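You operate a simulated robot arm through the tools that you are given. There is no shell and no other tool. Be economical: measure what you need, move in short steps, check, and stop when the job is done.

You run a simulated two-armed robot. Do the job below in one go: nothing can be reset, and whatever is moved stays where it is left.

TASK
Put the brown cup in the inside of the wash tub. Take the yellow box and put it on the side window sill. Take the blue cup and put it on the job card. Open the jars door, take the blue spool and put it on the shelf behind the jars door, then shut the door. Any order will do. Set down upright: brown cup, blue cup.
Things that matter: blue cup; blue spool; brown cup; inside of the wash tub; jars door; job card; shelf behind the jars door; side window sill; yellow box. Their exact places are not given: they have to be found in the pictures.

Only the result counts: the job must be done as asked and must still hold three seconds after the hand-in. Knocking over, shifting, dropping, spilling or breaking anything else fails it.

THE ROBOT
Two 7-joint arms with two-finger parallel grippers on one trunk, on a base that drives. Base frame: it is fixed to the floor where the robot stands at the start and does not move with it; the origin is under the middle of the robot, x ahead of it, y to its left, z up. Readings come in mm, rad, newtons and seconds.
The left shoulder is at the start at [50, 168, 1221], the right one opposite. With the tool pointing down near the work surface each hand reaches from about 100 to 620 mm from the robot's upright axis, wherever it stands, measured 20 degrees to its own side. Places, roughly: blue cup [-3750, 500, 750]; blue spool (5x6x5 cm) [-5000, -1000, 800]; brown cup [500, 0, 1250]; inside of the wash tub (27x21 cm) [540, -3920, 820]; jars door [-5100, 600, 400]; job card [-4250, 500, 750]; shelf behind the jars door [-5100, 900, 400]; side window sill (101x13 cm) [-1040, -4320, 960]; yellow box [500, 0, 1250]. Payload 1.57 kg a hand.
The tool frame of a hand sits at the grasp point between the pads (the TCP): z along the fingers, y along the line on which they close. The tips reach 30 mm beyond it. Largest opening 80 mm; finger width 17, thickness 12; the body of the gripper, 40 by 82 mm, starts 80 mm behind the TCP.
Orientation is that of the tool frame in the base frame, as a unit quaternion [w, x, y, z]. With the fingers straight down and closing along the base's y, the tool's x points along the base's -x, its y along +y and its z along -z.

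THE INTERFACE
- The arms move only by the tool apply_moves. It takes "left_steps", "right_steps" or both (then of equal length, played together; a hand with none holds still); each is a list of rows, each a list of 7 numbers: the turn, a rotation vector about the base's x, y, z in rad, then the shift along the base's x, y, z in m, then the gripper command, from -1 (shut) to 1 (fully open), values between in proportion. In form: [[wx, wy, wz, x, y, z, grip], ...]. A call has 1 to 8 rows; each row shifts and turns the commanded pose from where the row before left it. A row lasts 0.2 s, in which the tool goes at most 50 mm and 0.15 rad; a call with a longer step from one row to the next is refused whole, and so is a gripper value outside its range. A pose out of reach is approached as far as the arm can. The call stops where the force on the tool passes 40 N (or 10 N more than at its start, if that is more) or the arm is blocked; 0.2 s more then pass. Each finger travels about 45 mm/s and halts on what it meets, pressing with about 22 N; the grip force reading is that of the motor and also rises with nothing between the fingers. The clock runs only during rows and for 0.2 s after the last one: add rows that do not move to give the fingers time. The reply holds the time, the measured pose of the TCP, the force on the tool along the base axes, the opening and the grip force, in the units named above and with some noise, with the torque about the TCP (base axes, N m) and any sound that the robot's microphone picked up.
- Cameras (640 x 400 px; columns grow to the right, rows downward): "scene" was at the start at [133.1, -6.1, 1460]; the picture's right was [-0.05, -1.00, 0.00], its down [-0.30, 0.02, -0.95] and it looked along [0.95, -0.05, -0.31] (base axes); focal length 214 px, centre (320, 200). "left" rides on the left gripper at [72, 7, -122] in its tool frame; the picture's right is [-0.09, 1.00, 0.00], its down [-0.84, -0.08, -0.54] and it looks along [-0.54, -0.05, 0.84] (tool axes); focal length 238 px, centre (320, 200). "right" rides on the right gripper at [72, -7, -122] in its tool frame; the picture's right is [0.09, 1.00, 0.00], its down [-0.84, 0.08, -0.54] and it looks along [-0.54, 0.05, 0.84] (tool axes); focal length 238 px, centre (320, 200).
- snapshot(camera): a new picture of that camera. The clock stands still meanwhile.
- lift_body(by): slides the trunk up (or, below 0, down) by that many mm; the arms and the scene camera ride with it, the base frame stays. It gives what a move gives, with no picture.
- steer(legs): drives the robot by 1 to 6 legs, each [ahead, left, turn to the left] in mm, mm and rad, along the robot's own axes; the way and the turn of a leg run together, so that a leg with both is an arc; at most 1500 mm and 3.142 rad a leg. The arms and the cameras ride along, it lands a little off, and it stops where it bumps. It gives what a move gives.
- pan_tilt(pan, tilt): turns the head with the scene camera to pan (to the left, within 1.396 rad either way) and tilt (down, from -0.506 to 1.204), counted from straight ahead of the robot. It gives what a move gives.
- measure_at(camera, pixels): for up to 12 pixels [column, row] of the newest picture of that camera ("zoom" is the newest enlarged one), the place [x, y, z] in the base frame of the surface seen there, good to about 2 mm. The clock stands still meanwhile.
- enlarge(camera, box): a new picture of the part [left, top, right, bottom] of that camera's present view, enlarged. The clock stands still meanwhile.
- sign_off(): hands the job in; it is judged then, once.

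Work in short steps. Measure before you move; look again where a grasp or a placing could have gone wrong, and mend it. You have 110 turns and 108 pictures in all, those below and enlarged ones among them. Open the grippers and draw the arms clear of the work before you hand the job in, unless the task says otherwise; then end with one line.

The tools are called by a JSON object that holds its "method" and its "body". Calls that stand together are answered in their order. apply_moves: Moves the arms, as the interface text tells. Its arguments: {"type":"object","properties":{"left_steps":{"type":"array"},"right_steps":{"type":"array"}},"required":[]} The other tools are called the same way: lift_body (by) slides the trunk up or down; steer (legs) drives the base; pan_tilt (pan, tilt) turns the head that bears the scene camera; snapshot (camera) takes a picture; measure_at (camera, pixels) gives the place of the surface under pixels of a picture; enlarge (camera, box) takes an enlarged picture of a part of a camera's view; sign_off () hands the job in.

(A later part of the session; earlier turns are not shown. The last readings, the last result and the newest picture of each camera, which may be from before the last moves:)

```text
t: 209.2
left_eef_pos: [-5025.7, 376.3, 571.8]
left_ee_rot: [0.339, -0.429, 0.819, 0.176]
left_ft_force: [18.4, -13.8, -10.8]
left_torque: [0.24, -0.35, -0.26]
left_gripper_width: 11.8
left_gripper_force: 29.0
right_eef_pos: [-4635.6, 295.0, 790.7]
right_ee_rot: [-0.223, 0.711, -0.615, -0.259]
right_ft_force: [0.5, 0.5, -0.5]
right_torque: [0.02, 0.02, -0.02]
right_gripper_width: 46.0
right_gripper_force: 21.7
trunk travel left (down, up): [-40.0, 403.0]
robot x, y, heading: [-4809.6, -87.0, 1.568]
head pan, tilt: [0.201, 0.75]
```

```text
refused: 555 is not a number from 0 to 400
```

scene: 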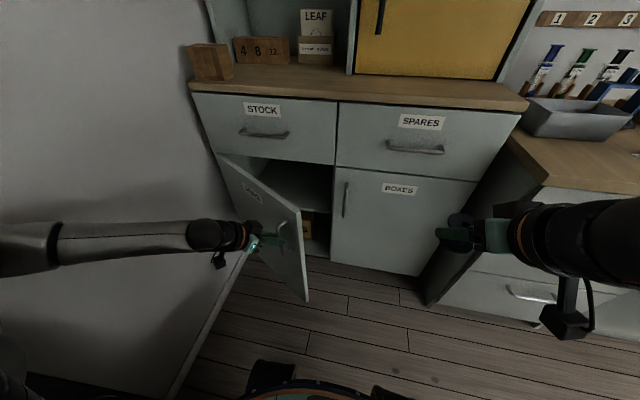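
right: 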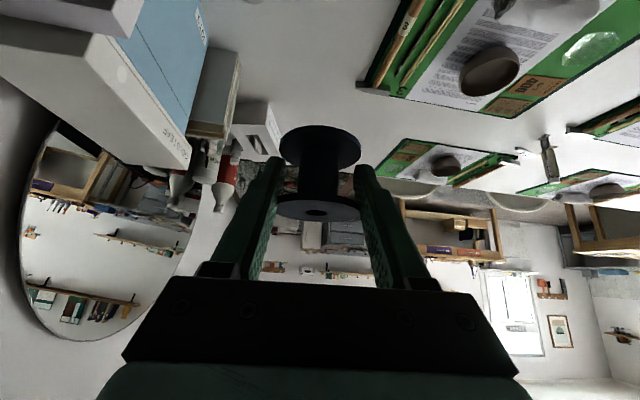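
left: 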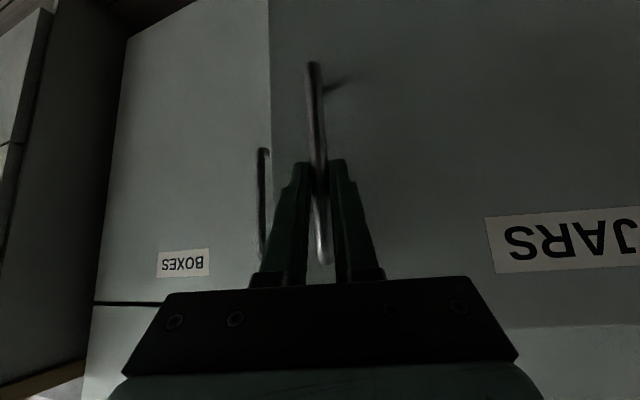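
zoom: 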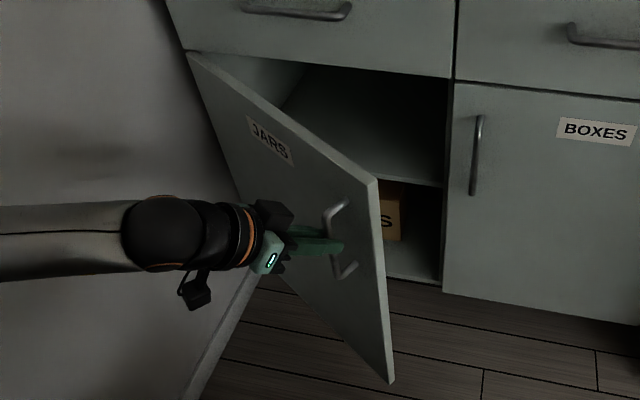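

{"method": "measure_at", "body": {"camera": "zoom", "pixels": [[372, 190], [388, 375], [192, 57], [420, 180], [380, 165], [330, 110], [400, 120], [430, 187], [390, 215], [430, 270], [448, 150], [420, 240]]}}

```text
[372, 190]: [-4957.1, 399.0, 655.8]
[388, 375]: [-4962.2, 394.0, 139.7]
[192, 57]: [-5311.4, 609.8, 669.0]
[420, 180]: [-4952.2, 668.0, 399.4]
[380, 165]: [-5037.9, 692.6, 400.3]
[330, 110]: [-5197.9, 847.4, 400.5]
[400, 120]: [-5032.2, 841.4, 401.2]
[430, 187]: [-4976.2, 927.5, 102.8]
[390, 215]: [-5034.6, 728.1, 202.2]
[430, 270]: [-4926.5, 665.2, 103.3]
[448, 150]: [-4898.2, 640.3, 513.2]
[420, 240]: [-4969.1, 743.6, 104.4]
```

The shelf board is at z=400 and the upper compartment is empty. The door needs to open wider, so I'll release the handle, back off and lift the left hand over the door top (≈670).

{"method": "apply_moves", "body": {"left_steps": [[0, 0, 0, 0, 0, 0, 0.0], [0, 0, 0, 0, 0, 0, 0.2], [0, 0, 0, 0, 0, 0, 0.2], [0, 0, 0, -0.012, -0.018, 0.02, 0.2], [0, 0, 0, -0.016, -0.024, 0.03, 0.2], [0, 0, 0, 0, 0, 0.045, 0.0], [0, 0, 0, 0, 0, 0.045, -0.5], [0, 0, 0, 0, 0, 0.045, -1]]}}

{"method": "snapshot", "body": {"camera": "scene"}}

```text
t: 211.2
left_eef_pos: [-5015.4, 350.2, 746.5]
left_ee_rot: [0.341, -0.399, 0.838, 0.15]
left_ft_force: [-0.7, 0.1, 0.0]
left_torque: [0.0, -0.05, -0.04]
left_gripper_width: 0.1
left_gripper_force: 14.1
right_eef_pos: [-4611.0, 290.7, 784.2]
right_ee_rot: [-0.226, 0.693, -0.637, -0.251]
right_ft_force: [0.8, -0.1, -0.8]
right_torque: [0.01, 0.04, 0.04]
right_gripper_width: 46.0
right_gripper_force: 22.2
trunk travel left (down, up): [-40.0, 403.0]
robot x, y, heading: [-4809.6, -85.4, 1.511]
head pan, tilt: [0.201, 0.75]
stopped in row 8 (left hand): the arm was blocked; the commanded pose is now the measured one
```

```text
26 pictures are left
```

scene: 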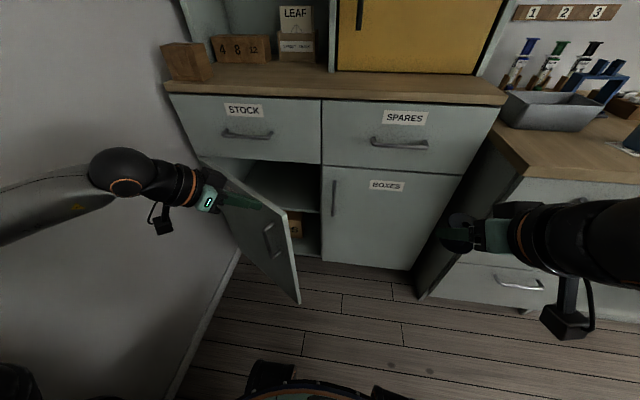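

The left elbow met the side wall and nudged the base. The hand is now above the door, so I'll strafe right 170 mm and straighten; this carries the hand over to the door's inside.

{"method": "steer", "body": {"legs": [[0, -170, 0.058]]}}

{"method": "apply_moves", "body": {"left_steps": [[0, 0, 0.1, 0.01, 0.025, 0, -1], [0, 0, 0.1, 0.01, 0.025, 0, -1], [0, 0, 0.1, 0.01, 0.025, 0, -1], [0, 0, 0.1, 0.0, 0.02, 0, -1]]}}

{"method": "snapshot", "body": {"camera": "scene"}}

```text
t: 212.7
left_eef_pos: [-4876.2, 327.4, 751.2]
left_ee_rot: [0.34, -0.426, 0.822, 0.167]
left_ft_force: [0.5, 0.6, -0.3]
left_torque: [0.03, -0.03, -0.01]
left_gripper_width: 0.0
left_gripper_force: 21.7
right_eef_pos: [-4467.6, 289.8, 790.6]
right_ee_rot: [-0.223, 0.712, -0.614, -0.259]
right_ft_force: [-0.4, -1.2, -0.3]
right_torque: [-0.01, -0.01, 0.01]
right_gripper_width: 46.0
right_gripper_force: 22.3
trunk travel left (down, up): [-40.0, 403.0]
robot x, y, heading: [-4643.5, -93.6, 1.573]
head pan, tilt: [0.201, 0.75]
```

```text
t: 213.7
left_eef_pos: [-4847.3, 422.2, 751.5]
left_ee_rot: [0.301, -0.58, 0.72, 0.232]
left_ft_force: [0.5, -0.2, -0.3]
left_torque: [-0.03, 0.0, 0.01]
left_gripper_width: 0.0
left_gripper_force: 21.0
right_eef_pos: [-4467.7, 290.3, 790.9]
right_ee_rot: [-0.223, 0.712, -0.613, -0.259]
right_ft_force: [0.6, 0.1, -0.9]
right_torque: [0.05, 0.02, 0.01]
right_gripper_width: 45.9
right_gripper_force: 22.1
trunk travel left (down, up): [-40.0, 403.0]
robot x, y, heading: [-4640.1, -91.4, 1.572]
head pan, tilt: [0.201, 0.75]
```

```text
25 pictures are left
```

scene: 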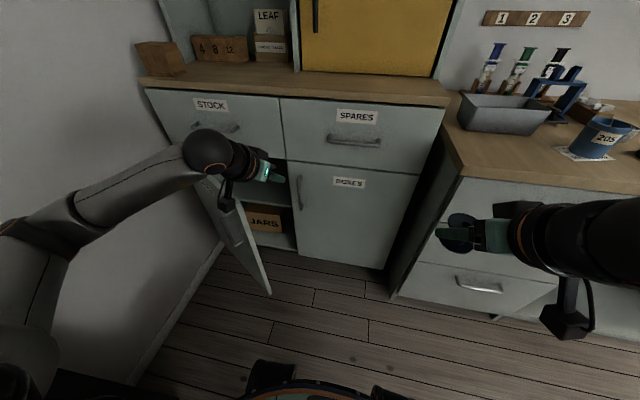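

{"method": "measure_at", "body": {"camera": "scene", "pixels": [[268, 288], [240, 215], [255, 250], [235, 240], [215, 210]]}}

```text
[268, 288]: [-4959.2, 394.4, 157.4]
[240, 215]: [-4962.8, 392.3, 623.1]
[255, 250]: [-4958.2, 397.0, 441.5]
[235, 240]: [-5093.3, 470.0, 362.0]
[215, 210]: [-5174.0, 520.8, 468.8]
```

The door edge is still at (-4960,394) and the left hand is on the inner side. I'll bring the base a bit forward and left, and lower the closed fingers inside the door, yawing left.

{"method": "steer", "body": {"legs": [[60, 60, 0]]}}

{"method": "apply_moves", "body": {"left_steps": [[0, 0, 0.12, 0, -0.01, -0.03, -1], [0, 0, 0.12, 0, -0.01, -0.03, -1], [0, 0, 0.12, 0, -0.01, -0.03, -1], [0, 0, 0.12, 0, -0.01, -0.026, -1], [0, 0, 0.12, -0.01, 0, 0, -1], [0, 0, 0, -0.03, 0, 0, -1]]}}

{"method": "snapshot", "body": {"camera": "scene"}}

```text
t: 214.8
left_eef_pos: [-4905.4, 481.5, 751.6]
left_ee_rot: [0.299, -0.58, 0.721, 0.231]
left_ft_force: [-0.4, -0.3, 0.5]
left_torque: [0.01, 0.03, 0.0]
left_gripper_width: 0.2
left_gripper_force: 21.5
right_eef_pos: [-4526.2, 349.2, 791.3]
right_ee_rot: [-0.223, 0.712, -0.613, -0.259]
right_ft_force: [-0.4, 0.2, -0.7]
right_torque: [0.02, 0.0, 0.0]
right_gripper_width: 46.3
right_gripper_force: 21.9
trunk travel left (down, up): [-40.0, 403.0]
robot x, y, heading: [-4701.5, -35.9, 1.566]
head pan, tilt: [0.201, 0.75]
```

```text
t: 216.2
left_eef_pos: [-4946.6, 439.9, 633.7]
left_ee_rot: [-0.218, 0.768, -0.516, -0.311]
left_ft_force: [0.5, -0.4, 0.3]
left_torque: [0.03, 0.03, 0.01]
left_gripper_width: 0.2
left_gripper_force: 21.4
right_eef_pos: [-4527.5, 349.9, 790.2]
right_ee_rot: [-0.223, 0.712, -0.613, -0.259]
right_ft_force: [0.8, 0.2, -0.5]
right_torque: [-0.02, 0.02, 0.0]
right_gripper_width: 45.9
right_gripper_force: 22.5
trunk travel left (down, up): [-40.0, 403.0]
robot x, y, heading: [-4703.4, -32.1, 1.569]
head pan, tilt: [0.201, 0.75]
```

```text
24 pictures are left
```

scene: 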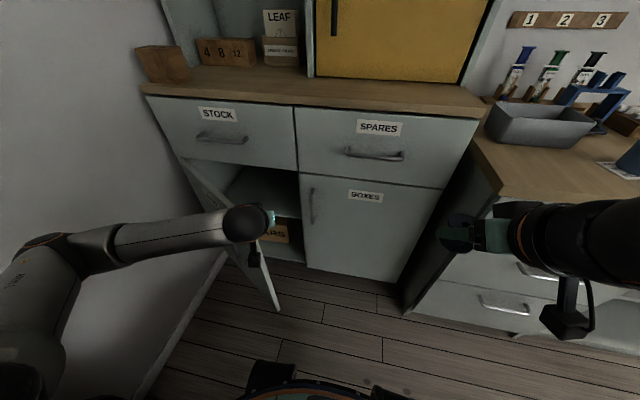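

Fingers are inside the door. I'll sweep left and back along the arc to push it open.

{"method": "apply_moves", "body": {"left_steps": [[0, 0, 0.03, -0.04, 0, 0, -1], [0, 0, 0.03, -0.04, -0.005, 0, -1], [0, 0, 0.03, -0.035, -0.01, 0, -1], [0, 0, 0.03, -0.035, -0.018, 0, -1], [0, 0, 0.03, -0.035, -0.022, 0, -1], [0, 0, 0.03, -0.032, -0.026, 0, -1], [0, 0, 0.03, -0.03, -0.028, 0, -1]]}}

{"method": "snapshot", "body": {"camera": "scene"}}

```text
t: 217.8
left_eef_pos: [-5190.4, 333.2, 636.7]
left_ee_rot: [-0.185, 0.818, -0.434, -0.33]
left_ft_force: [0.8, -0.6, 0.1]
left_torque: [-0.03, 0.02, 0.02]
left_gripper_width: 0.0
left_gripper_force: 21.1
right_eef_pos: [-4527.6, 350.8, 790.7]
right_ee_rot: [-0.223, 0.712, -0.614, -0.259]
right_ft_force: [-0.4, -0.1, -1.2]
right_torque: [-0.03, 0.0, 0.0]
right_gripper_width: 46.0
right_gripper_force: 22.1
trunk travel left (down, up): [-40.0, 403.0]
robot x, y, heading: [-4701.7, -33.9, 1.57]
head pan, tilt: [0.201, 0.75]
```

```text
23 pictures are left
```

scene: 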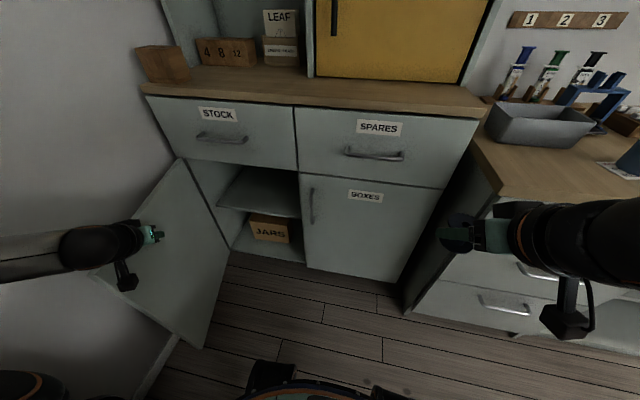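

The door is now about 65–70° open with the shelf clear. I'll push it a little further, then lift the left hand over the top and tuck it to the body.

{"method": "apply_moves", "body": {"left_steps": [[0, 0, 0, -0.022, -0.018, 0, -1], [0, 0, 0, -0.02, -0.018, 0, -1], [0, 0, 0, 0.015, 0.01, 0.04, -1], [0, 0, 0, 0.02, 0, 0.04, -1], [0, 0, 0, 0.02, 0, 0.04, -1], [0, 0, 0, 0.03, 0, 0.035, -1], [0, 0, 0, 0.045, 0, 0.02, -1], [0, 0, 0, 0.045, 0, 0.02, -1]]}}

{"method": "apply_moves", "body": {"left_steps": [[0, 0, -0.1, 0.045, 0, 0.01, -1], [0, 0, -0.1, 0.045, 0, 0.01, -1], [0, 0, -0.1, 0.045, 0, 0, -1], [0, 0, -0.1, 0.045, 0, 0, -1]]}}

{"method": "snapshot", "body": {"camera": "scene"}}

```text
t: 219.6
left_eef_pos: [-5065.0, 317.0, 836.3]
left_ee_rot: [-0.182, 0.818, -0.433, -0.331]
left_ft_force: [-0.5, -0.8, -0.1]
left_torque: [-0.01, -0.05, 0.0]
left_gripper_width: 0.0
left_gripper_force: 21.2
left hand out of reach, approached as far as the arm can: row 7, 8
right_eef_pos: [-4526.5, 350.7, 790.5]
right_ee_rot: [-0.223, 0.712, -0.613, -0.259]
right_ft_force: [0.9, 0.1, -0.4]
right_torque: [0.02, -0.01, -0.02]
right_gripper_width: 45.9
right_gripper_force: 22.2
trunk travel left (down, up): [-40.0, 403.0]
robot x, y, heading: [-4701.9, -30.0, 1.571]
head pan, tilt: [0.201, 0.75]
```

```text
t: 220.6
left_eef_pos: [-4883.6, 323.7, 859.6]
left_ee_rot: [-0.247, 0.715, -0.588, -0.288]
left_ft_force: [-0.2, -0.1, -0.7]
left_torque: [0.01, -0.02, 0.02]
left_gripper_width: 0.0
left_gripper_force: 20.8
left hand out of reach, approached as far as the arm can: row 1
right_eef_pos: [-4528.1, 350.5, 791.6]
right_ee_rot: [-0.223, 0.712, -0.614, -0.258]
right_ft_force: [0.1, 1.0, -1.1]
right_torque: [-0.01, -0.01, -0.02]
right_gripper_width: 45.9
right_gripper_force: 22.1
trunk travel left (down, up): [-40.0, 403.0]
robot x, y, heading: [-4700.3, -30.4, 1.569]
head pan, tilt: [0.201, 0.75]
```

```text
22 pictures are left
```

scene: 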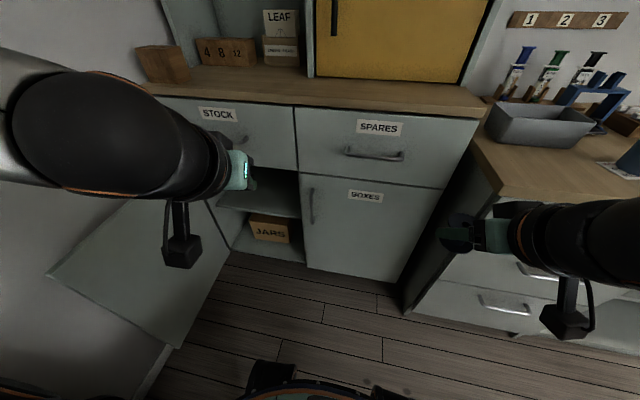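

{"method": "measure_at", "body": {"camera": "scene", "pixels": [[50, 275], [175, 346], [110, 308], [225, 270], [262, 205], [280, 195], [240, 195], [300, 175]]}}

```text
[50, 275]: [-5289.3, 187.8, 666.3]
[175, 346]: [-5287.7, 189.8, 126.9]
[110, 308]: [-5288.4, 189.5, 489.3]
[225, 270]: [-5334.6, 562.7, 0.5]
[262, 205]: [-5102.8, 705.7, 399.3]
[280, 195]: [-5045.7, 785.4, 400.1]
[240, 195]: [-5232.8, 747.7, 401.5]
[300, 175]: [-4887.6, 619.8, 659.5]
```

The door is fully open with its edge at (-5289,188). I'll move the base left and forward so the right hand can reach the shelf.

{"method": "steer", "body": {"legs": [[0, 215, 0], [80, 0, 0]]}}

{"method": "apply_moves", "body": {"right_steps": [[0, 0, 0, -0.03, 0.0, -0.035, -1], [0, 0, 0, -0.03, 0.0, -0.035, -1], [0, 0, 0, -0.03, 0.0, -0.035, -1], [0, 0, 0, -0.03, 0, -0.035, -1], [0, 0, 0, -0.03, 0, -0.035, -1], [0, 0, 0, -0.03, 0, -0.035, -1], [0, 0, 0, -0.03, 0, -0.035, -1], [0, 0, 0, -0.03, 0, -0.035, -1]]}}

{"method": "snapshot", "body": {"camera": "scene"}}

```text
t: 222.3
left_eef_pos: [-5084.0, 324.9, 860.8]
left_ee_rot: [-0.247, 0.715, -0.588, -0.287]
left_ft_force: [0.1, -0.9, 0.4]
left_torque: [0.0, 0.03, 0.02]
left_gripper_width: 0.1
left_gripper_force: 21.6
right_eef_pos: [-4727.1, 349.7, 790.7]
right_ee_rot: [-0.223, 0.712, -0.613, -0.26]
right_ft_force: [-0.8, -0.5, -0.3]
right_torque: [-0.01, 0.01, 0.0]
right_gripper_width: 46.1
right_gripper_force: 22.2
trunk travel left (down, up): [-40.0, 403.0]
robot x, y, heading: [-4898.3, -34.3, 1.569]
head pan, tilt: [0.201, 0.75]
stopped in leg 1: the robot was blocked; the commanded pose is now the measured one
```

```text
t: 224.1
left_eef_pos: [-5085.5, 323.9, 861.1]
left_ee_rot: [-0.247, 0.715, -0.588, -0.287]
left_ft_force: [0.3, 0.5, -0.4]
left_torque: [-0.03, 0.01, -0.02]
left_gripper_width: 0.0
left_gripper_force: 21.6
right_eef_pos: [-4965.7, 350.2, 510.6]
right_ee_rot: [-0.223, 0.712, -0.614, -0.259]
right_ft_force: [0.4, -1.0, -1.6]
right_torque: [0.01, 0.01, 0.02]
right_gripper_width: 46.0
right_gripper_force: 21.6
trunk travel left (down, up): [-40.0, 403.0]
robot x, y, heading: [-4900.8, -33.0, 1.569]
head pan, tilt: [0.201, 0.75]
```

```text
21 pictures are left
```

scene: 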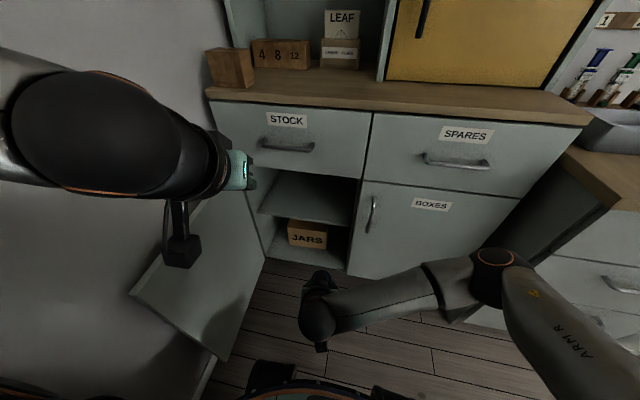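

The base stopped against something on the left; I'll move slightly right and ahead, and check what it touched.

{"method": "steer", "body": {"legs": [[0, -15, 0], [80, 0, 0]]}}

{"method": "pan_tilt", "body": {"pan": 1.0, "tilt": 0.8}}

{"method": "snapshot", "body": {"camera": "scene"}}

{"method": "snapshot", "body": {"camera": "right"}}

```text
t: 225.5
left_eef_pos: [-5070.5, 403.5, 860.5]
left_ee_rot: [-0.247, 0.715, -0.588, -0.288]
left_ft_force: [0.0, -0.1, 0.1]
left_torque: [0.0, -0.01, 0.05]
left_gripper_width: 0.0
left_gripper_force: 21.9
right_eef_pos: [-4951.4, 430.8, 511.4]
right_ee_rot: [-0.223, 0.712, -0.613, -0.26]
right_ft_force: [-0.2, 0.3, 0.3]
right_torque: [0.01, 0.03, 0.0]
right_gripper_width: 45.9
right_gripper_force: 22.3
trunk travel left (down, up): [-40.0, 403.0]
robot x, y, heading: [-4883.5, 51.6, 1.57]
head pan, tilt: [0.201, 0.75]
```

```text
t: 226.7
left_eef_pos: [-5069.7, 404.3, 861.3]
left_ee_rot: [-0.247, 0.715, -0.588, -0.287]
left_ft_force: [0.2, 0.3, 0.1]
left_torque: [0.04, -0.03, 0.02]
left_gripper_width: 0.1
left_gripper_force: 22.0
right_eef_pos: [-4950.2, 430.5, 511.0]
right_ee_rot: [-0.223, 0.712, -0.613, -0.259]
right_ft_force: [0.4, 0.7, -0.4]
right_torque: [0.02, 0.02, 0.02]
right_gripper_width: 46.0
right_gripper_force: 22.1
trunk travel left (down, up): [-40.0, 403.0]
robot x, y, heading: [-4882.6, 49.5, 1.571]
head pan, tilt: [1.0, 0.799]
```

```text
20 pictures are left
```

scene: 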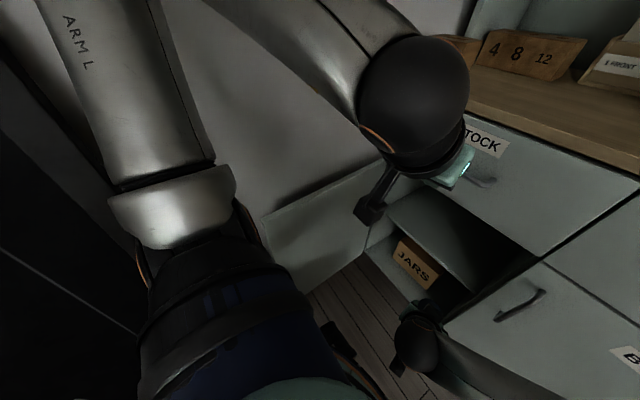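

```text
19 pictures are left
```

right: 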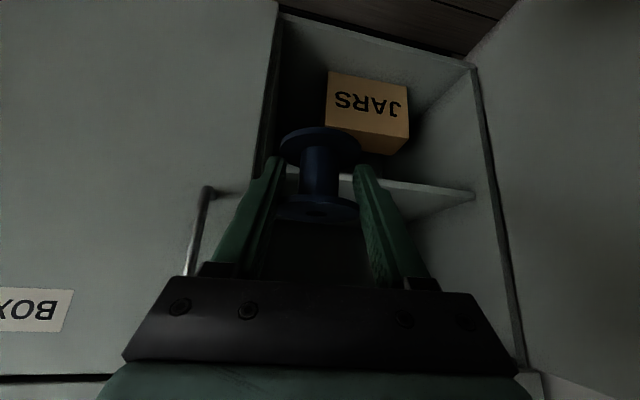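

Nothing appears disturbed. In the right picture the shelf edge is clear ahead. I'll move the spool left and forward into the upper compartment.

{"method": "apply_moves", "body": {"right_steps": [[0, 0, 0, -0.03, 0.02, -0.01, -1], [0, 0, 0, -0.025, 0.035, -0.01, -1], [0, 0, 0, 0, 0.045, -0.012, -1], [0, 0, 0, 0, 0.045, -0.012, -1], [0, 0, 0, 0, 0.045, -0.01, -1], [0, 0, 0, 0, 0.04, -0.005, -1], [0, 0, 0, 0, 0, 0, -1]]}}

{"method": "snapshot", "body": {"camera": "right"}}

```text
t: 228.3
left_eef_pos: [-5070.3, 405.1, 860.2]
left_ee_rot: [-0.247, 0.715, -0.588, -0.288]
left_ft_force: [-0.4, -0.3, -0.1]
left_torque: [0.01, 0.0, 0.01]
left_gripper_width: 0.0
left_gripper_force: 21.5
right_eef_pos: [-5006.5, 621.5, 457.9]
right_ee_rot: [-0.222, 0.712, -0.613, -0.259]
right_ft_force: [-0.5, -0.3, -0.1]
right_torque: [-0.02, 0.0, 0.01]
right_gripper_width: 45.9
right_gripper_force: 21.7
right hand out of reach, approached as far as the arm can: row 6
trunk travel left (down, up): [-40.0, 403.0]
robot x, y, heading: [-4888.8, 50.1, 1.568]
head pan, tilt: [1.0, 0.799]
```

```text
18 pictures are left
```

right: 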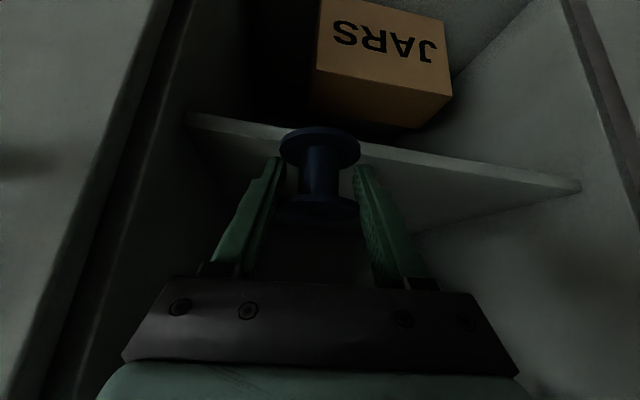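

The arm is at its reach limit, so I'll drive the base 95 mm forward; the spool bottom (~424) clears the shelf board at 400.

{"method": "steer", "body": {"legs": [[95, 0, 0]]}}

{"method": "snapshot", "body": {"camera": "right"}}

{"method": "measure_at", "body": {"camera": "right", "pixels": [[320, 130], [320, 118], [320, 100], [240, 120], [420, 150], [320, 155], [285, 150], [360, 150]]}}

```text
t: 229.4
left_eef_pos: [-5070.2, 500.4, 860.5]
left_ee_rot: [-0.246, 0.716, -0.587, -0.288]
left_ft_force: [-0.4, 0.5, 0.0]
left_torque: [0.01, -0.05, -0.03]
left_gripper_width: 0.0
left_gripper_force: 21.5
right_eef_pos: [-5005.6, 717.4, 457.1]
right_ee_rot: [-0.223, 0.712, -0.613, -0.259]
right_ft_force: [-0.1, -0.9, -0.7]
right_torque: [0.0, 0.02, 0.02]
right_gripper_width: 45.6
right_gripper_force: 22.3
trunk travel left (down, up): [-40.0, 403.0]
robot x, y, heading: [-4889.5, 147.8, 1.565]
head pan, tilt: [1.0, 0.799]
```

```text
17 pictures are left
```

right: 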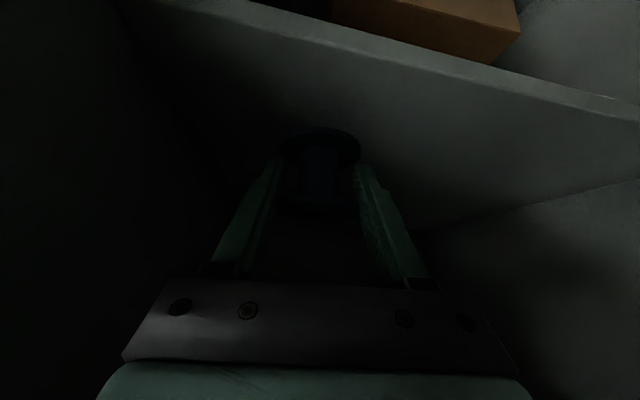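

```text
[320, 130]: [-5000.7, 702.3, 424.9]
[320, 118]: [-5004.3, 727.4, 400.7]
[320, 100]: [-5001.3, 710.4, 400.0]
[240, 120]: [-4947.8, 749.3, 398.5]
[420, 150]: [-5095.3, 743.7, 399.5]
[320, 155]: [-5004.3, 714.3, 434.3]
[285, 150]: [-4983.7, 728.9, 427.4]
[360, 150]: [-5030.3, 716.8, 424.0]
```

The spool hovers about 22 mm over the shelf board, well behind its front edge. I'll lower gently to contact.

{"method": "apply_moves", "body": {"right_steps": [[0, 0, 0, 0, 0, -0.01, -1], [0, 0, 0, 0, 0, -0.007, -1], [0, 0, 0, 0, 0, -0.003, -1], [0, 0, 0, 0, 0, 0, -1]]}}

```text
t: 230.4
left_eef_pos: [-5069.1, 501.5, 861.3]
left_ee_rot: [-0.247, 0.715, -0.588, -0.287]
left_ft_force: [0.4, 0.0, 0.5]
left_torque: [0.01, -0.01, -0.02]
left_gripper_width: 0.2
left_gripper_force: 21.3
right_eef_pos: [-4993.7, 717.3, 434.2]
right_ee_rot: [-0.225, 0.711, -0.615, -0.257]
right_ft_force: [-0.5, -0.8, -0.1]
right_torque: [-0.01, 0.01, -0.05]
right_gripper_width: 45.9
right_gripper_force: 21.4
right hand out of reach, approached as far as the arm can: row 1, 2
trunk travel left (down, up): [-40.0, 403.0]
robot x, y, heading: [-4884.9, 149.1, 1.57]
head pan, tilt: [1.0, 0.799]
```

{"method": "apply_moves", "body": {"right_steps": [[0, 0, 0, 0, 0, -0.002, -1], [0, 0, 0, 0, 0, 0, -1]]}}

{"method": "enlarge", "body": {"camera": "right", "box": [220, 80, 420, 230]}}

{"method": "measure_at", "body": {"camera": "zoom", "pixels": [[320, 100], [320, 130], [320, 150], [320, 160], [320, 175], [320, 190]]}}

```text
t: 231.0
left_eef_pos: [-5068.6, 501.1, 862.5]
left_ee_rot: [-0.248, 0.715, -0.587, -0.288]
left_ft_force: [0.2, -0.1, -0.1]
left_torque: [0.03, 0.03, 0.0]
left_gripper_width: 0.0
left_gripper_force: 20.8
right_eef_pos: [-4988.2, 719.5, 431.9]
right_ee_rot: [-0.227, 0.71, -0.616, -0.256]
right_ft_force: [-1.5, -1.3, 5.4]
right_torque: [0.1, 0.1, 0.06]
right_gripper_width: 45.8
right_gripper_force: 22.0
trunk travel left (down, up): [-40.0, 403.0]
robot x, y, heading: [-4886.0, 144.7, 1.572]
head pan, tilt: [1.0, 0.799]
```

```text
2.67 times, centred on (320, 155) of right
```

zoom: 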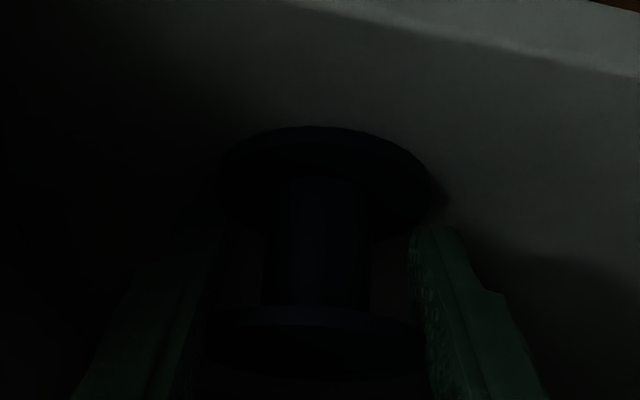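

```text
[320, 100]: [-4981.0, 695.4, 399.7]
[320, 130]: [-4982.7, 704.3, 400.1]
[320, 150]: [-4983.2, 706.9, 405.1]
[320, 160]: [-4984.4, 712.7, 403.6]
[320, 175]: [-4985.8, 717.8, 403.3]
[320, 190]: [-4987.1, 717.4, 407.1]
```

Contact at 5 N. I'll open and pull straight back out horizontally, with the fingers beside the spool.

{"method": "apply_moves", "body": {"right_steps": [[0, 0, 0, 0, 0, 0, 0.2], [0, 0, 0, 0, 0, 0, 0.7], [0, 0, 0, 0, 0, 0, 0.7], [0, 0, 0, 0, -0.015, 0.003, 0.7], [0, 0, 0, 0, -0.03, 0.004, 0.7], [0, 0, 0, 0, -0.035, 0.004, 0.7], [0, 0, 0, 0, -0.04, 0.004, 0.7], [0, 0, 0, 0, -0.04, 0.004, 0.7]]}}

{"method": "snapshot", "body": {"camera": "right"}}

```text
t: 232.8
left_eef_pos: [-5068.7, 499.5, 862.3]
left_ee_rot: [-0.247, 0.715, -0.587, -0.288]
left_ft_force: [0.2, 0.6, -0.2]
left_torque: [0.02, 0.0, -0.01]
left_gripper_width: 0.0
left_gripper_force: 21.0
right_eef_pos: [-4996.7, 555.9, 453.3]
right_ee_rot: [-0.223, 0.712, -0.613, -0.26]
right_ft_force: [-0.3, -0.5, 0.3]
right_torque: [-0.03, 0.0, -0.01]
right_gripper_width: 68.0
right_gripper_force: 0.0
trunk travel left (down, up): [-40.0, 403.0]
robot x, y, heading: [-4885.0, 144.0, 1.569]
head pan, tilt: [1.0, 0.799]
```

```text
15 pictures are left
```

right: 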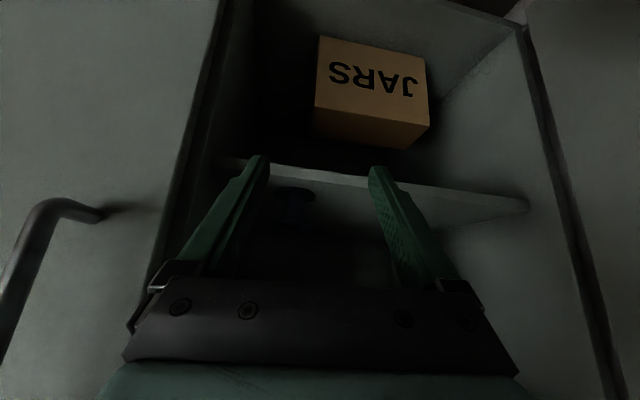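

The spool stands on the shelf. I'll back the base out and draw the right hand clear to the right.

{"method": "steer", "body": {"legs": [[-180, 0, 0], [0, -135, 0]]}}

{"method": "apply_moves", "body": {"left_steps": [[0, 0, 0, -0.03, -0.01, 0, 0.2], [0, 0, 0, -0.04, -0.01, 0, 0.5], [0, 0, 0, -0.045, -0.01, 0, 0.5], [0, 0, 0, -0.045, -0.01, 0, 0.5], [0, 0, 0, -0.045, -0.01, 0, 0.5], [0, 0, 0, -0.045, -0.01, 0, 0.5], [0, 0, 0, -0.045, -0.01, 0, 0.5], [0, 0, 0, -0.04, -0.01, 0, 0.5]], "right_steps": [[0, 0, 0, 0.02, 0, 0.03, 0.7], [0, 0, 0, 0.03, 0, 0.035, 0.7], [0, 0, 0, 0.03, 0, 0.035, 0.7], [0, 0, 0, 0.03, 0, 0.035, 0.7], [0, 0, 0, 0.03, 0, 0.035, 0.7], [0, 0, 0, 0.03, 0, 0.035, 0.7], [0, 0, 0, 0.03, 0, 0.035, 0.7], [0, 0, 0, 0.03, 0, 0.035, 0.7]]}}

{"method": "pan_tilt", "body": {"pan": 0.5, "tilt": 0.8}}

{"method": "snapshot", "body": {"camera": "scene"}}

```text
t: 235.2
left_eef_pos: [-4937.8, 318.6, 861.1]
left_ee_rot: [-0.246, 0.715, -0.587, -0.288]
left_ft_force: [0.1, -0.3, -0.6]
left_torque: [0.0, -0.03, -0.04]
left_gripper_width: 0.0
left_gripper_force: 21.6
right_eef_pos: [-4865.0, 376.0, 451.1]
right_ee_rot: [-0.223, 0.713, -0.613, -0.259]
right_ft_force: [0.0, 0.2, 0.7]
right_torque: [0.04, -0.01, -0.02]
right_gripper_width: 68.0
right_gripper_force: 0.0
trunk travel left (down, up): [-40.0, 403.0]
robot x, y, heading: [-4751.9, -39.6, 1.565]
head pan, tilt: [1.0, 0.799]
```

```text
t: 237.0
left_eef_pos: [-5271.5, 253.6, 874.7]
left_ee_rot: [-0.246, 0.716, -0.586, -0.288]
left_ft_force: [0.2, 0.0, 0.2]
left_torque: [-0.03, 0.01, 0.01]
left_gripper_width: 60.0
left_gripper_force: 0.0
left hand out of reach, approached as far as the arm can: row 1, 2
right_eef_pos: [-4635.3, 374.9, 728.9]
right_ee_rot: [-0.223, 0.712, -0.613, -0.259]
right_ft_force: [0.1, 0.3, -0.1]
right_torque: [0.0, 0.0, -0.01]
right_gripper_width: 68.3
right_gripper_force: 0.1
trunk travel left (down, up): [-40.0, 403.0]
robot x, y, heading: [-4753.3, -35.0, 1.568]
head pan, tilt: [1.0, 0.799]
```

```text
t: 237.9
left_eef_pos: [-5271.3, 253.4, 875.7]
left_ee_rot: [-0.246, 0.716, -0.587, -0.288]
left_ft_force: [-0.5, -0.3, 0.7]
left_torque: [0.0, -0.02, 0.01]
left_gripper_width: 59.7
left_gripper_force: 0.1
right_eef_pos: [-4634.2, 375.7, 727.9]
right_ee_rot: [-0.222, 0.713, -0.613, -0.259]
right_ft_force: [-0.8, -0.1, -1.0]
right_torque: [0.0, 0.0, -0.03]
right_gripper_width: 67.9
right_gripper_force: 0.1
trunk travel left (down, up): [-40.0, 403.0]
robot x, y, heading: [-4752.4, -41.8, 1.566]
head pan, tilt: [0.499, 0.799]
```

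```text
14 pictures are left
```

scene: 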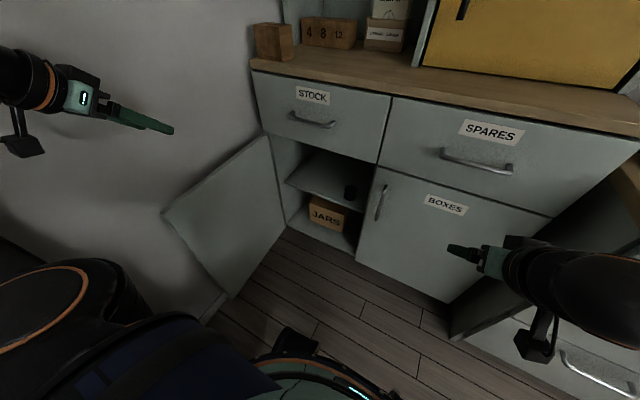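

The spool is visible on the shelf at (348,190). I'll measure the door's top edge to straddle it with the left fingers.

{"method": "measure_at", "body": {"camera": "scene", "pixels": [[166, 215], [164, 213], [180, 202], [200, 187], [240, 158], [230, 290], [160, 200], [348, 192]]}}

{"method": "enlarge", "body": {"camera": "left", "box": [80, 0, 560, 300]}}

```text
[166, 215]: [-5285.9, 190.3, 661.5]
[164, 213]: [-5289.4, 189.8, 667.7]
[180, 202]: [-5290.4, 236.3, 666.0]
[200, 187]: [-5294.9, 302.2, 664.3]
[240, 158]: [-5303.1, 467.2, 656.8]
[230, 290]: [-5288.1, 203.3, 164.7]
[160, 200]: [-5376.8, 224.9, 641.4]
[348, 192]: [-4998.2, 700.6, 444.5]
```

```text
1.33 times, centred on (320, 150) of left
```

zoom: 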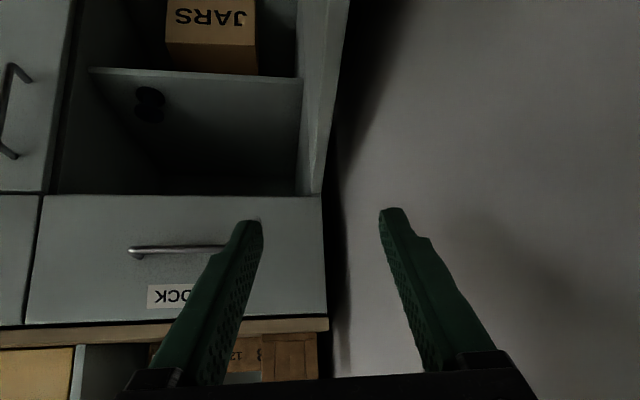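

The door's mid-plane is x≈-5298, its top is 667 and the wall is at -5377. I'll align above it and lower the open fingers astride the door's free end.

{"method": "apply_moves", "body": {"left_steps": [[0, 0, 0, -0.014, -0.018, -0.02, 0.5], [0, 0, 0, -0.013, -0.018, -0.03, 0.5], [0, 0, 0, 0, 0, -0.045, 0.5], [0, 0, 0, 0, 0, -0.045, 0.5], [0, 0, 0, 0, 0, 0, 0.5]]}}

{"method": "snapshot", "body": {"camera": "left"}}

```text
t: 239.1
left_eef_pos: [-5280.0, 245.9, 775.8]
left_ee_rot: [-0.247, 0.715, -0.587, -0.288]
left_ft_force: [0.3, 0.7, -0.5]
left_torque: [0.03, 0.01, 0.02]
left_gripper_width: 60.2
left_gripper_force: 0.0
left hand out of reach, approached as far as the arm can: row 2, 3
right_eef_pos: [-4633.8, 374.9, 728.1]
right_ee_rot: [-0.224, 0.712, -0.613, -0.26]
right_ft_force: [-0.4, 1.4, -0.1]
right_torque: [-0.01, -0.04, 0.0]
right_gripper_width: 67.9
right_gripper_force: 0.0
trunk travel left (down, up): [-40.0, 403.0]
robot x, y, heading: [-4750.2, -35.8, 1.571]
head pan, tilt: [0.499, 0.799]
```

```text
12 pictures are left
```

left: 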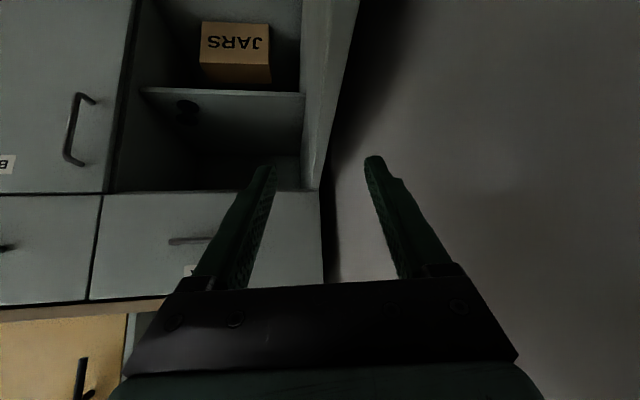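

The door edge runs between the fingers. I'll shift 12 mm left and lower to z≈640, then close on the door.

{"method": "apply_moves", "body": {"left_steps": [[0, 0, 0, -0.012, 0, -0.03, 0.5], [0, 0, 0, 0, 0, -0.035, 0.5], [0, 0, 0, 0, 0, -0.035, 0.5], [0, 0, 0, 0, 0, -0.035, 0.5], [0, 0, 0, 0, 0, 0, 0.5]]}}

{"method": "snapshot", "body": {"camera": "left"}}

```text
t: 240.3
left_eef_pos: [-5286.3, 258.0, 645.8]
left_ee_rot: [-0.246, 0.715, -0.587, -0.288]
left_ft_force: [-0.8, 0.2, 0.2]
left_torque: [0.03, 0.0, 0.0]
left_gripper_width: 60.0
left_gripper_force: 0.0
left hand out of reach, approached as far as the arm can: row 1
right_eef_pos: [-4634.8, 376.1, 728.4]
right_ee_rot: [-0.223, 0.712, -0.613, -0.259]
right_ft_force: [-0.8, -0.5, 0.7]
right_torque: [-0.02, 0.01, 0.01]
right_gripper_width: 68.2
right_gripper_force: 0.2
trunk travel left (down, up): [-40.0, 403.0]
robot x, y, heading: [-4755.9, -39.8, 1.567]
head pan, tilt: [0.499, 0.799]
```

```text
11 pictures are left
```

left: 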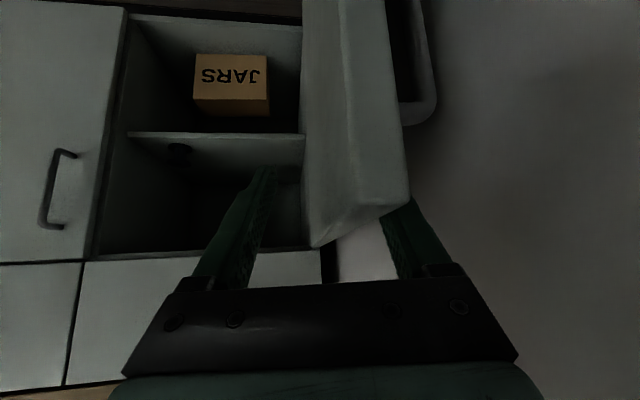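

The door is astride between the fingers. I'll close on it and swing it back along the arc, yawing with it.

{"method": "apply_moves", "body": {"left_steps": [[0, 0, 0, 0, 0, 0, -0.3], [0, 0, 0, 0, 0, 0, -1], [0, 0, 0, 0, 0, 0, -1], [0, 0, 0.08, 0.035, 0.004, 0, -1], [0, 0, 0.08, 0.035, 0.007, 0, -1], [0, 0, 0.1, 0.034, 0.011, 0, -1], [0, 0, 0.1, 0.032, 0.014, 0, -1], [0, 0, 0.1, 0.031, 0.017, 0, -1]]}}

{"method": "snapshot", "body": {"camera": "scene"}}

```text
t: 242.2
left_eef_pos: [-5206.5, 267.2, 655.8]
left_ee_rot: [-0.12, 0.854, -0.323, -0.39]
left_ft_force: [15.3, -12.3, 33.7]
left_torque: [0.29, -1.27, -3.97]
left_gripper_width: 54.4
left_gripper_force: 45.0
left hand out of reach, approached as far as the arm can: row 6, 7
right_eef_pos: [-4625.5, 368.3, 730.8]
right_ee_rot: [-0.22, 0.715, -0.607, -0.267]
right_ft_force: [-0.2, 0.5, 0.2]
right_torque: [0.01, 0.0, -0.01]
right_gripper_width: 67.6
right_gripper_force: 0.0
trunk travel left (down, up): [-40.0, 403.0]
robot x, y, heading: [-4741.1, -40.0, 1.585]
head pan, tilt: [0.499, 0.799]
stopped in row 8 (left hand): the arm was blocked; the commanded pose is now the measured one
```

```text
10 pictures are left
```

scene: 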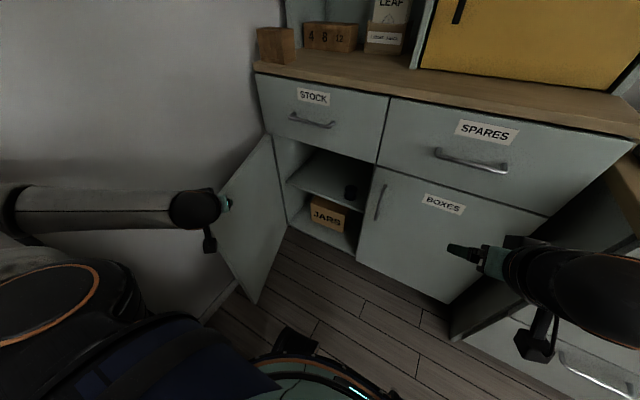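

The fingers are wedged (54 mm, torque -4). I'll reopen them to relieve strain, undo some yaw and look.

{"method": "apply_moves", "body": {"left_steps": [[0, 0, 0, 0, 0, 0, 0.6], [0, 0, -0.08, 0, 0, 0, 0.8], [0, 0, -0.08, 0, 0, 0, 0.8], [0, 0, 0, 0, 0, 0, 0.8]]}}

{"method": "snapshot", "body": {"camera": "left"}}

{"method": "measure_at", "body": {"camera": "scene", "pixels": [[225, 255], [258, 300], [265, 145], [232, 190]]}}

```text
t: 243.2
left_eef_pos: [-5214.8, 274.6, 646.4]
left_ee_rot: [-0.144, 0.83, -0.39, -0.372]
left_ft_force: [0.0, 0.3, 0.5]
left_torque: [-0.04, -0.02, -0.04]
left_gripper_width: 72.2
left_gripper_force: 0.0
right_eef_pos: [-4632.2, 373.2, 729.1]
right_ee_rot: [-0.221, 0.716, -0.609, -0.26]
right_ft_force: [-0.2, -0.4, -0.5]
right_torque: [0.0, 0.02, -0.01]
right_gripper_width: 68.1
right_gripper_force: 0.0
trunk travel left (down, up): [-40.0, 403.0]
robot x, y, heading: [-4745.8, -42.4, 1.58]
head pan, tilt: [0.499, 0.799]
```

```text
9 pictures are left
```

left: 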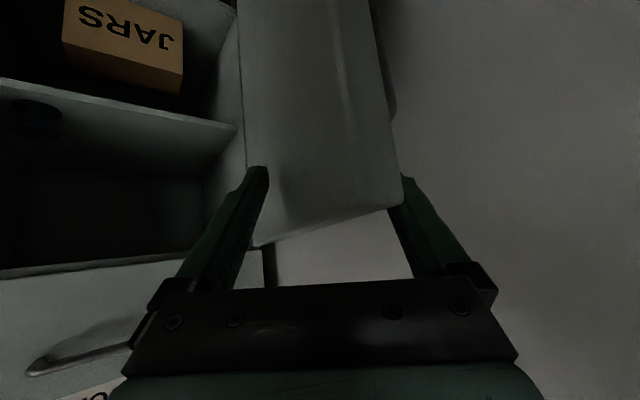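

```text
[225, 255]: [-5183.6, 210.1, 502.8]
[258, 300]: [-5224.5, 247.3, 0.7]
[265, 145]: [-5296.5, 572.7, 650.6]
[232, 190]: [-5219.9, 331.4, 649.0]
```

The door is at about 72°, still astride the fingers. I'll hook it onward along the arc with the fingers open and no extra yaw at first.

{"method": "apply_moves", "body": {"left_steps": [[0, 0, 0, 0.034, 0.011, 0, 0.8], [0, 0, 0, 0.031, 0.015, 0, 0.8], [0, 0, 0, 0.03, 0.017, 0, 0.8], [0, 0, 0, 0.029, 0.021, 0, 0.8], [0, 0, 0.05, 0.026, 0.023, 0, 0.8], [0, 0, 0.08, 0.023, 0.026, 0, 0.8], [0, 0, 0, 0, 0, 0, 0.8]]}}

{"method": "snapshot", "body": {"camera": "scene"}}

```text
t: 244.8
left_eef_pos: [-5044.2, 392.4, 640.4]
left_ee_rot: [-0.119, 0.854, -0.335, -0.381]
left_ft_force: [0.2, 0.8, -0.2]
left_torque: [0.04, 0.0, 0.01]
left_gripper_width: 72.0
left_gripper_force: 0.1
left hand out of reach, approached as far as the arm can: row 1
right_eef_pos: [-4629.0, 373.5, 727.8]
right_ee_rot: [-0.221, 0.716, -0.609, -0.261]
right_ft_force: [-0.1, -0.6, -0.1]
right_torque: [-0.02, -0.02, -0.01]
right_gripper_width: 67.8
right_gripper_force: 0.1
trunk travel left (down, up): [-40.0, 403.0]
robot x, y, heading: [-4744.9, -41.2, 1.585]
head pan, tilt: [0.499, 0.799]
```

```text
8 pictures are left
```

scene: 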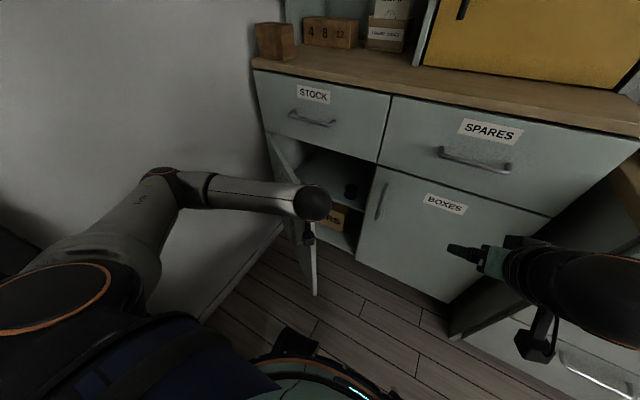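

The door is at about 45°. I'll hook it further to around 20°, then lift the fingers off over the top.

{"method": "apply_moves", "body": {"left_steps": [[0, 0, 0.08, 0.021, 0.028, 0, 0.8], [0, 0, 0.08, 0.018, 0.029, 0, 0.8], [0, 0, 0.08, 0.014, 0.03, 0, 0.8], [0, 0, 0, 0, -0.01, 0.03, 0.8], [0, 0, 0, 0, 0, 0.045, 0.8], [0, 0, -0.1, 0, -0.02, 0.04, 0.8], [0, 0, -0.1, 0.005, -0.04, 0.01, 0], [0, 0, -0.1, 0.01, -0.04, 0, -1]]}}

{"method": "snapshot", "body": {"camera": "scene"}}

```text
t: 246.6
left_eef_pos: [-4977.1, 367.6, 767.8]
left_ee_rot: [-0.131, 0.843, -0.361, -0.377]
left_ft_force: [-0.7, -0.6, -0.4]
left_torque: [0.03, -0.01, -0.02]
left_gripper_width: 21.9
left_gripper_force: 0.8
right_eef_pos: [-4630.1, 374.7, 727.9]
right_ee_rot: [-0.222, 0.716, -0.609, -0.259]
right_ft_force: [-0.1, -0.4, -0.1]
right_torque: [0.03, -0.03, 0.0]
right_gripper_width: 68.1
right_gripper_force: 0.0
trunk travel left (down, up): [-40.0, 403.0]
robot x, y, heading: [-4742.6, -42.6, 1.589]
head pan, tilt: [0.499, 0.799]
```

```text
7 pictures are left
```

scene: 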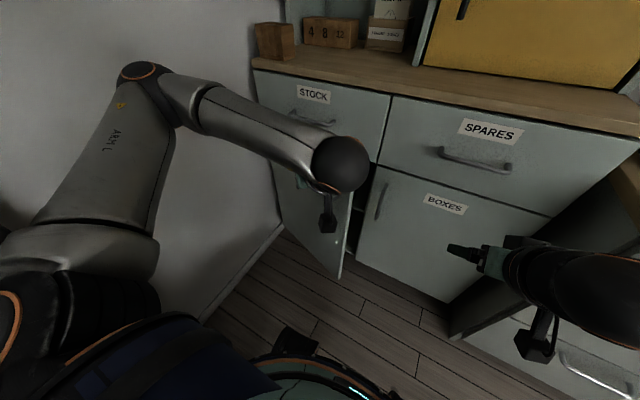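

The door is at about 25° and the left hand is in front of it. I'll turn the hand forward and lower the closed fingers to z≈645, above the handle.

{"method": "apply_moves", "body": {"left_steps": [[0, 0, -0.12, 0.01, 0, -0.03, -1], [0, 0, -0.12, 0.01, 0, -0.03, -1], [0, 0, -0.12, 0.01, 0, -0.03, -1], [0, 0, -0.12, 0, 0, -0.03, -1], [0, 0, 0, 0, 0, 0, -1]]}}

{"method": "snapshot", "body": {"camera": "left"}}

```text
t: 247.8
left_eef_pos: [-4949.3, 368.7, 647.6]
left_ee_rot: [-0.216, 0.733, -0.552, -0.334]
left_ft_force: [0.4, 0.1, -0.6]
left_torque: [0.02, 0.0, 0.03]
left_gripper_width: 0.0
left_gripper_force: 21.4
right_eef_pos: [-4630.8, 373.4, 728.1]
right_ee_rot: [-0.221, 0.717, -0.609, -0.259]
right_ft_force: [0.3, -0.4, 0.3]
right_torque: [0.02, -0.01, -0.02]
right_gripper_width: 67.9
right_gripper_force: 0.1
trunk travel left (down, up): [-40.0, 403.0]
robot x, y, heading: [-4744.3, -41.4, 1.583]
head pan, tilt: [0.499, 0.799]
```

```text
6 pictures are left
```

left: 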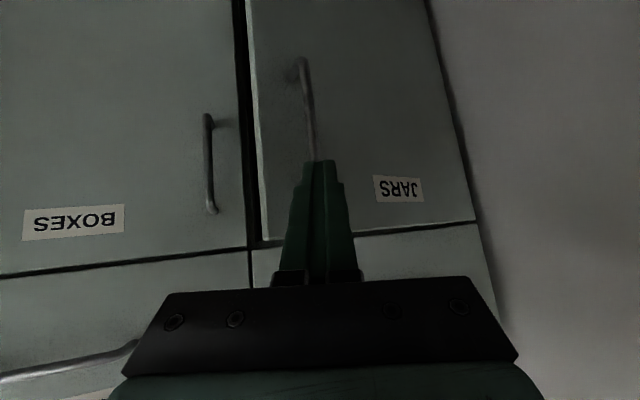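

The door is in front of the fingers and nearly shut. I'll push forward.

{"method": "apply_moves", "body": {"left_steps": [[0, 0, 0, 0.01, 0.035, 0.006, -1], [0, 0, 0, 0.01, 0.035, 0, -1], [0, 0, 0, 0, 0.035, 0, -1], [0, 0, 0, 0, 0.035, 0, -1], [0, 0, 0, 0, 0.03, 0, -1], [0, 0, 0, 0, 0.025, 0, -1], [0, 0, 0, 0, 0.015, 0, -1], [0, 0, 0, 0, 0, 0, -1]]}}

{"method": "snapshot", "body": {"camera": "left"}}

```text
t: 249.6
left_eef_pos: [-4925.2, 578.4, 653.6]
left_ee_rot: [-0.216, 0.733, -0.551, -0.334]
left_ft_force: [0.1, 0.2, 0.0]
left_torque: [0.0, -0.02, -0.01]
left_gripper_width: 0.0
left_gripper_force: 21.4
right_eef_pos: [-4629.7, 373.5, 728.9]
right_ee_rot: [-0.222, 0.716, -0.609, -0.26]
right_ft_force: [0.2, 0.4, -0.5]
right_torque: [0.0, -0.01, -0.01]
right_gripper_width: 68.2
right_gripper_force: 0.3
trunk travel left (down, up): [-40.0, 403.0]
robot x, y, heading: [-4740.4, -37.8, 1.582]
head pan, tilt: [0.499, 0.799]
```

```text
5 pictures are left
5 turns are left
```

left: 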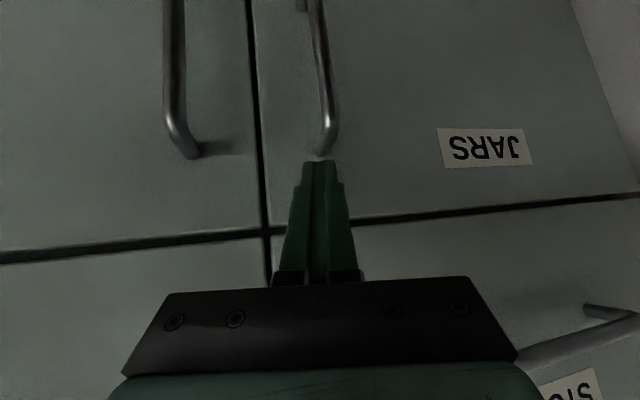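

The door looks almost flush. I'll press the last bit to firm contact in small steps.

{"method": "apply_moves", "body": {"left_steps": [[0, 0, 0, 0, 0.006, 0, -1], [0, 0, 0, 0, 0.006, 0, -1], [0, 0, 0, 0, 0.006, 0, -1], [0, 0, 0, 0, 0.006, 0, -1], [0, 0, 0, 0, 0.005, 0, -1], [0, 0, 0, 0, 0, 0, -1]]}}

{"method": "measure_at", "body": {"camera": "left", "pixels": [[270, 130], [240, 130], [300, 200], [500, 100], [230, 210]]}}

```text
t: 250.5
left_eef_pos: [-4926.5, 592.2, 653.4]
left_ee_rot: [-0.212, 0.735, -0.551, -0.334]
left_ft_force: [-1.2, -17.4, 10.9]
left_torque: [0.04, 0.01, 0.04]
left_gripper_width: 0.0
left_gripper_force: 21.0
right_eef_pos: [-4630.7, 371.3, 729.7]
right_ee_rot: [-0.222, 0.716, -0.607, -0.262]
right_ft_force: [-0.4, -0.5, 0.1]
right_torque: [-0.03, 0.02, 0.0]
right_gripper_width: 67.9
right_gripper_force: 0.1
trunk travel left (down, up): [-40.0, 403.0]
robot x, y, heading: [-4744.6, -39.6, 1.586]
head pan, tilt: [0.499, 0.799]
stopped in row 4 (left hand): the force on the tool passed its limit (the readings are from after the stop); the commanded pose is now the measured one
```

```text
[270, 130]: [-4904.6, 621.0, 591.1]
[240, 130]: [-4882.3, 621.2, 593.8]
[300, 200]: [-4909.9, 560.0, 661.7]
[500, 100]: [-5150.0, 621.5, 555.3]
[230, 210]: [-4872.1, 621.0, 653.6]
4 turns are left
```

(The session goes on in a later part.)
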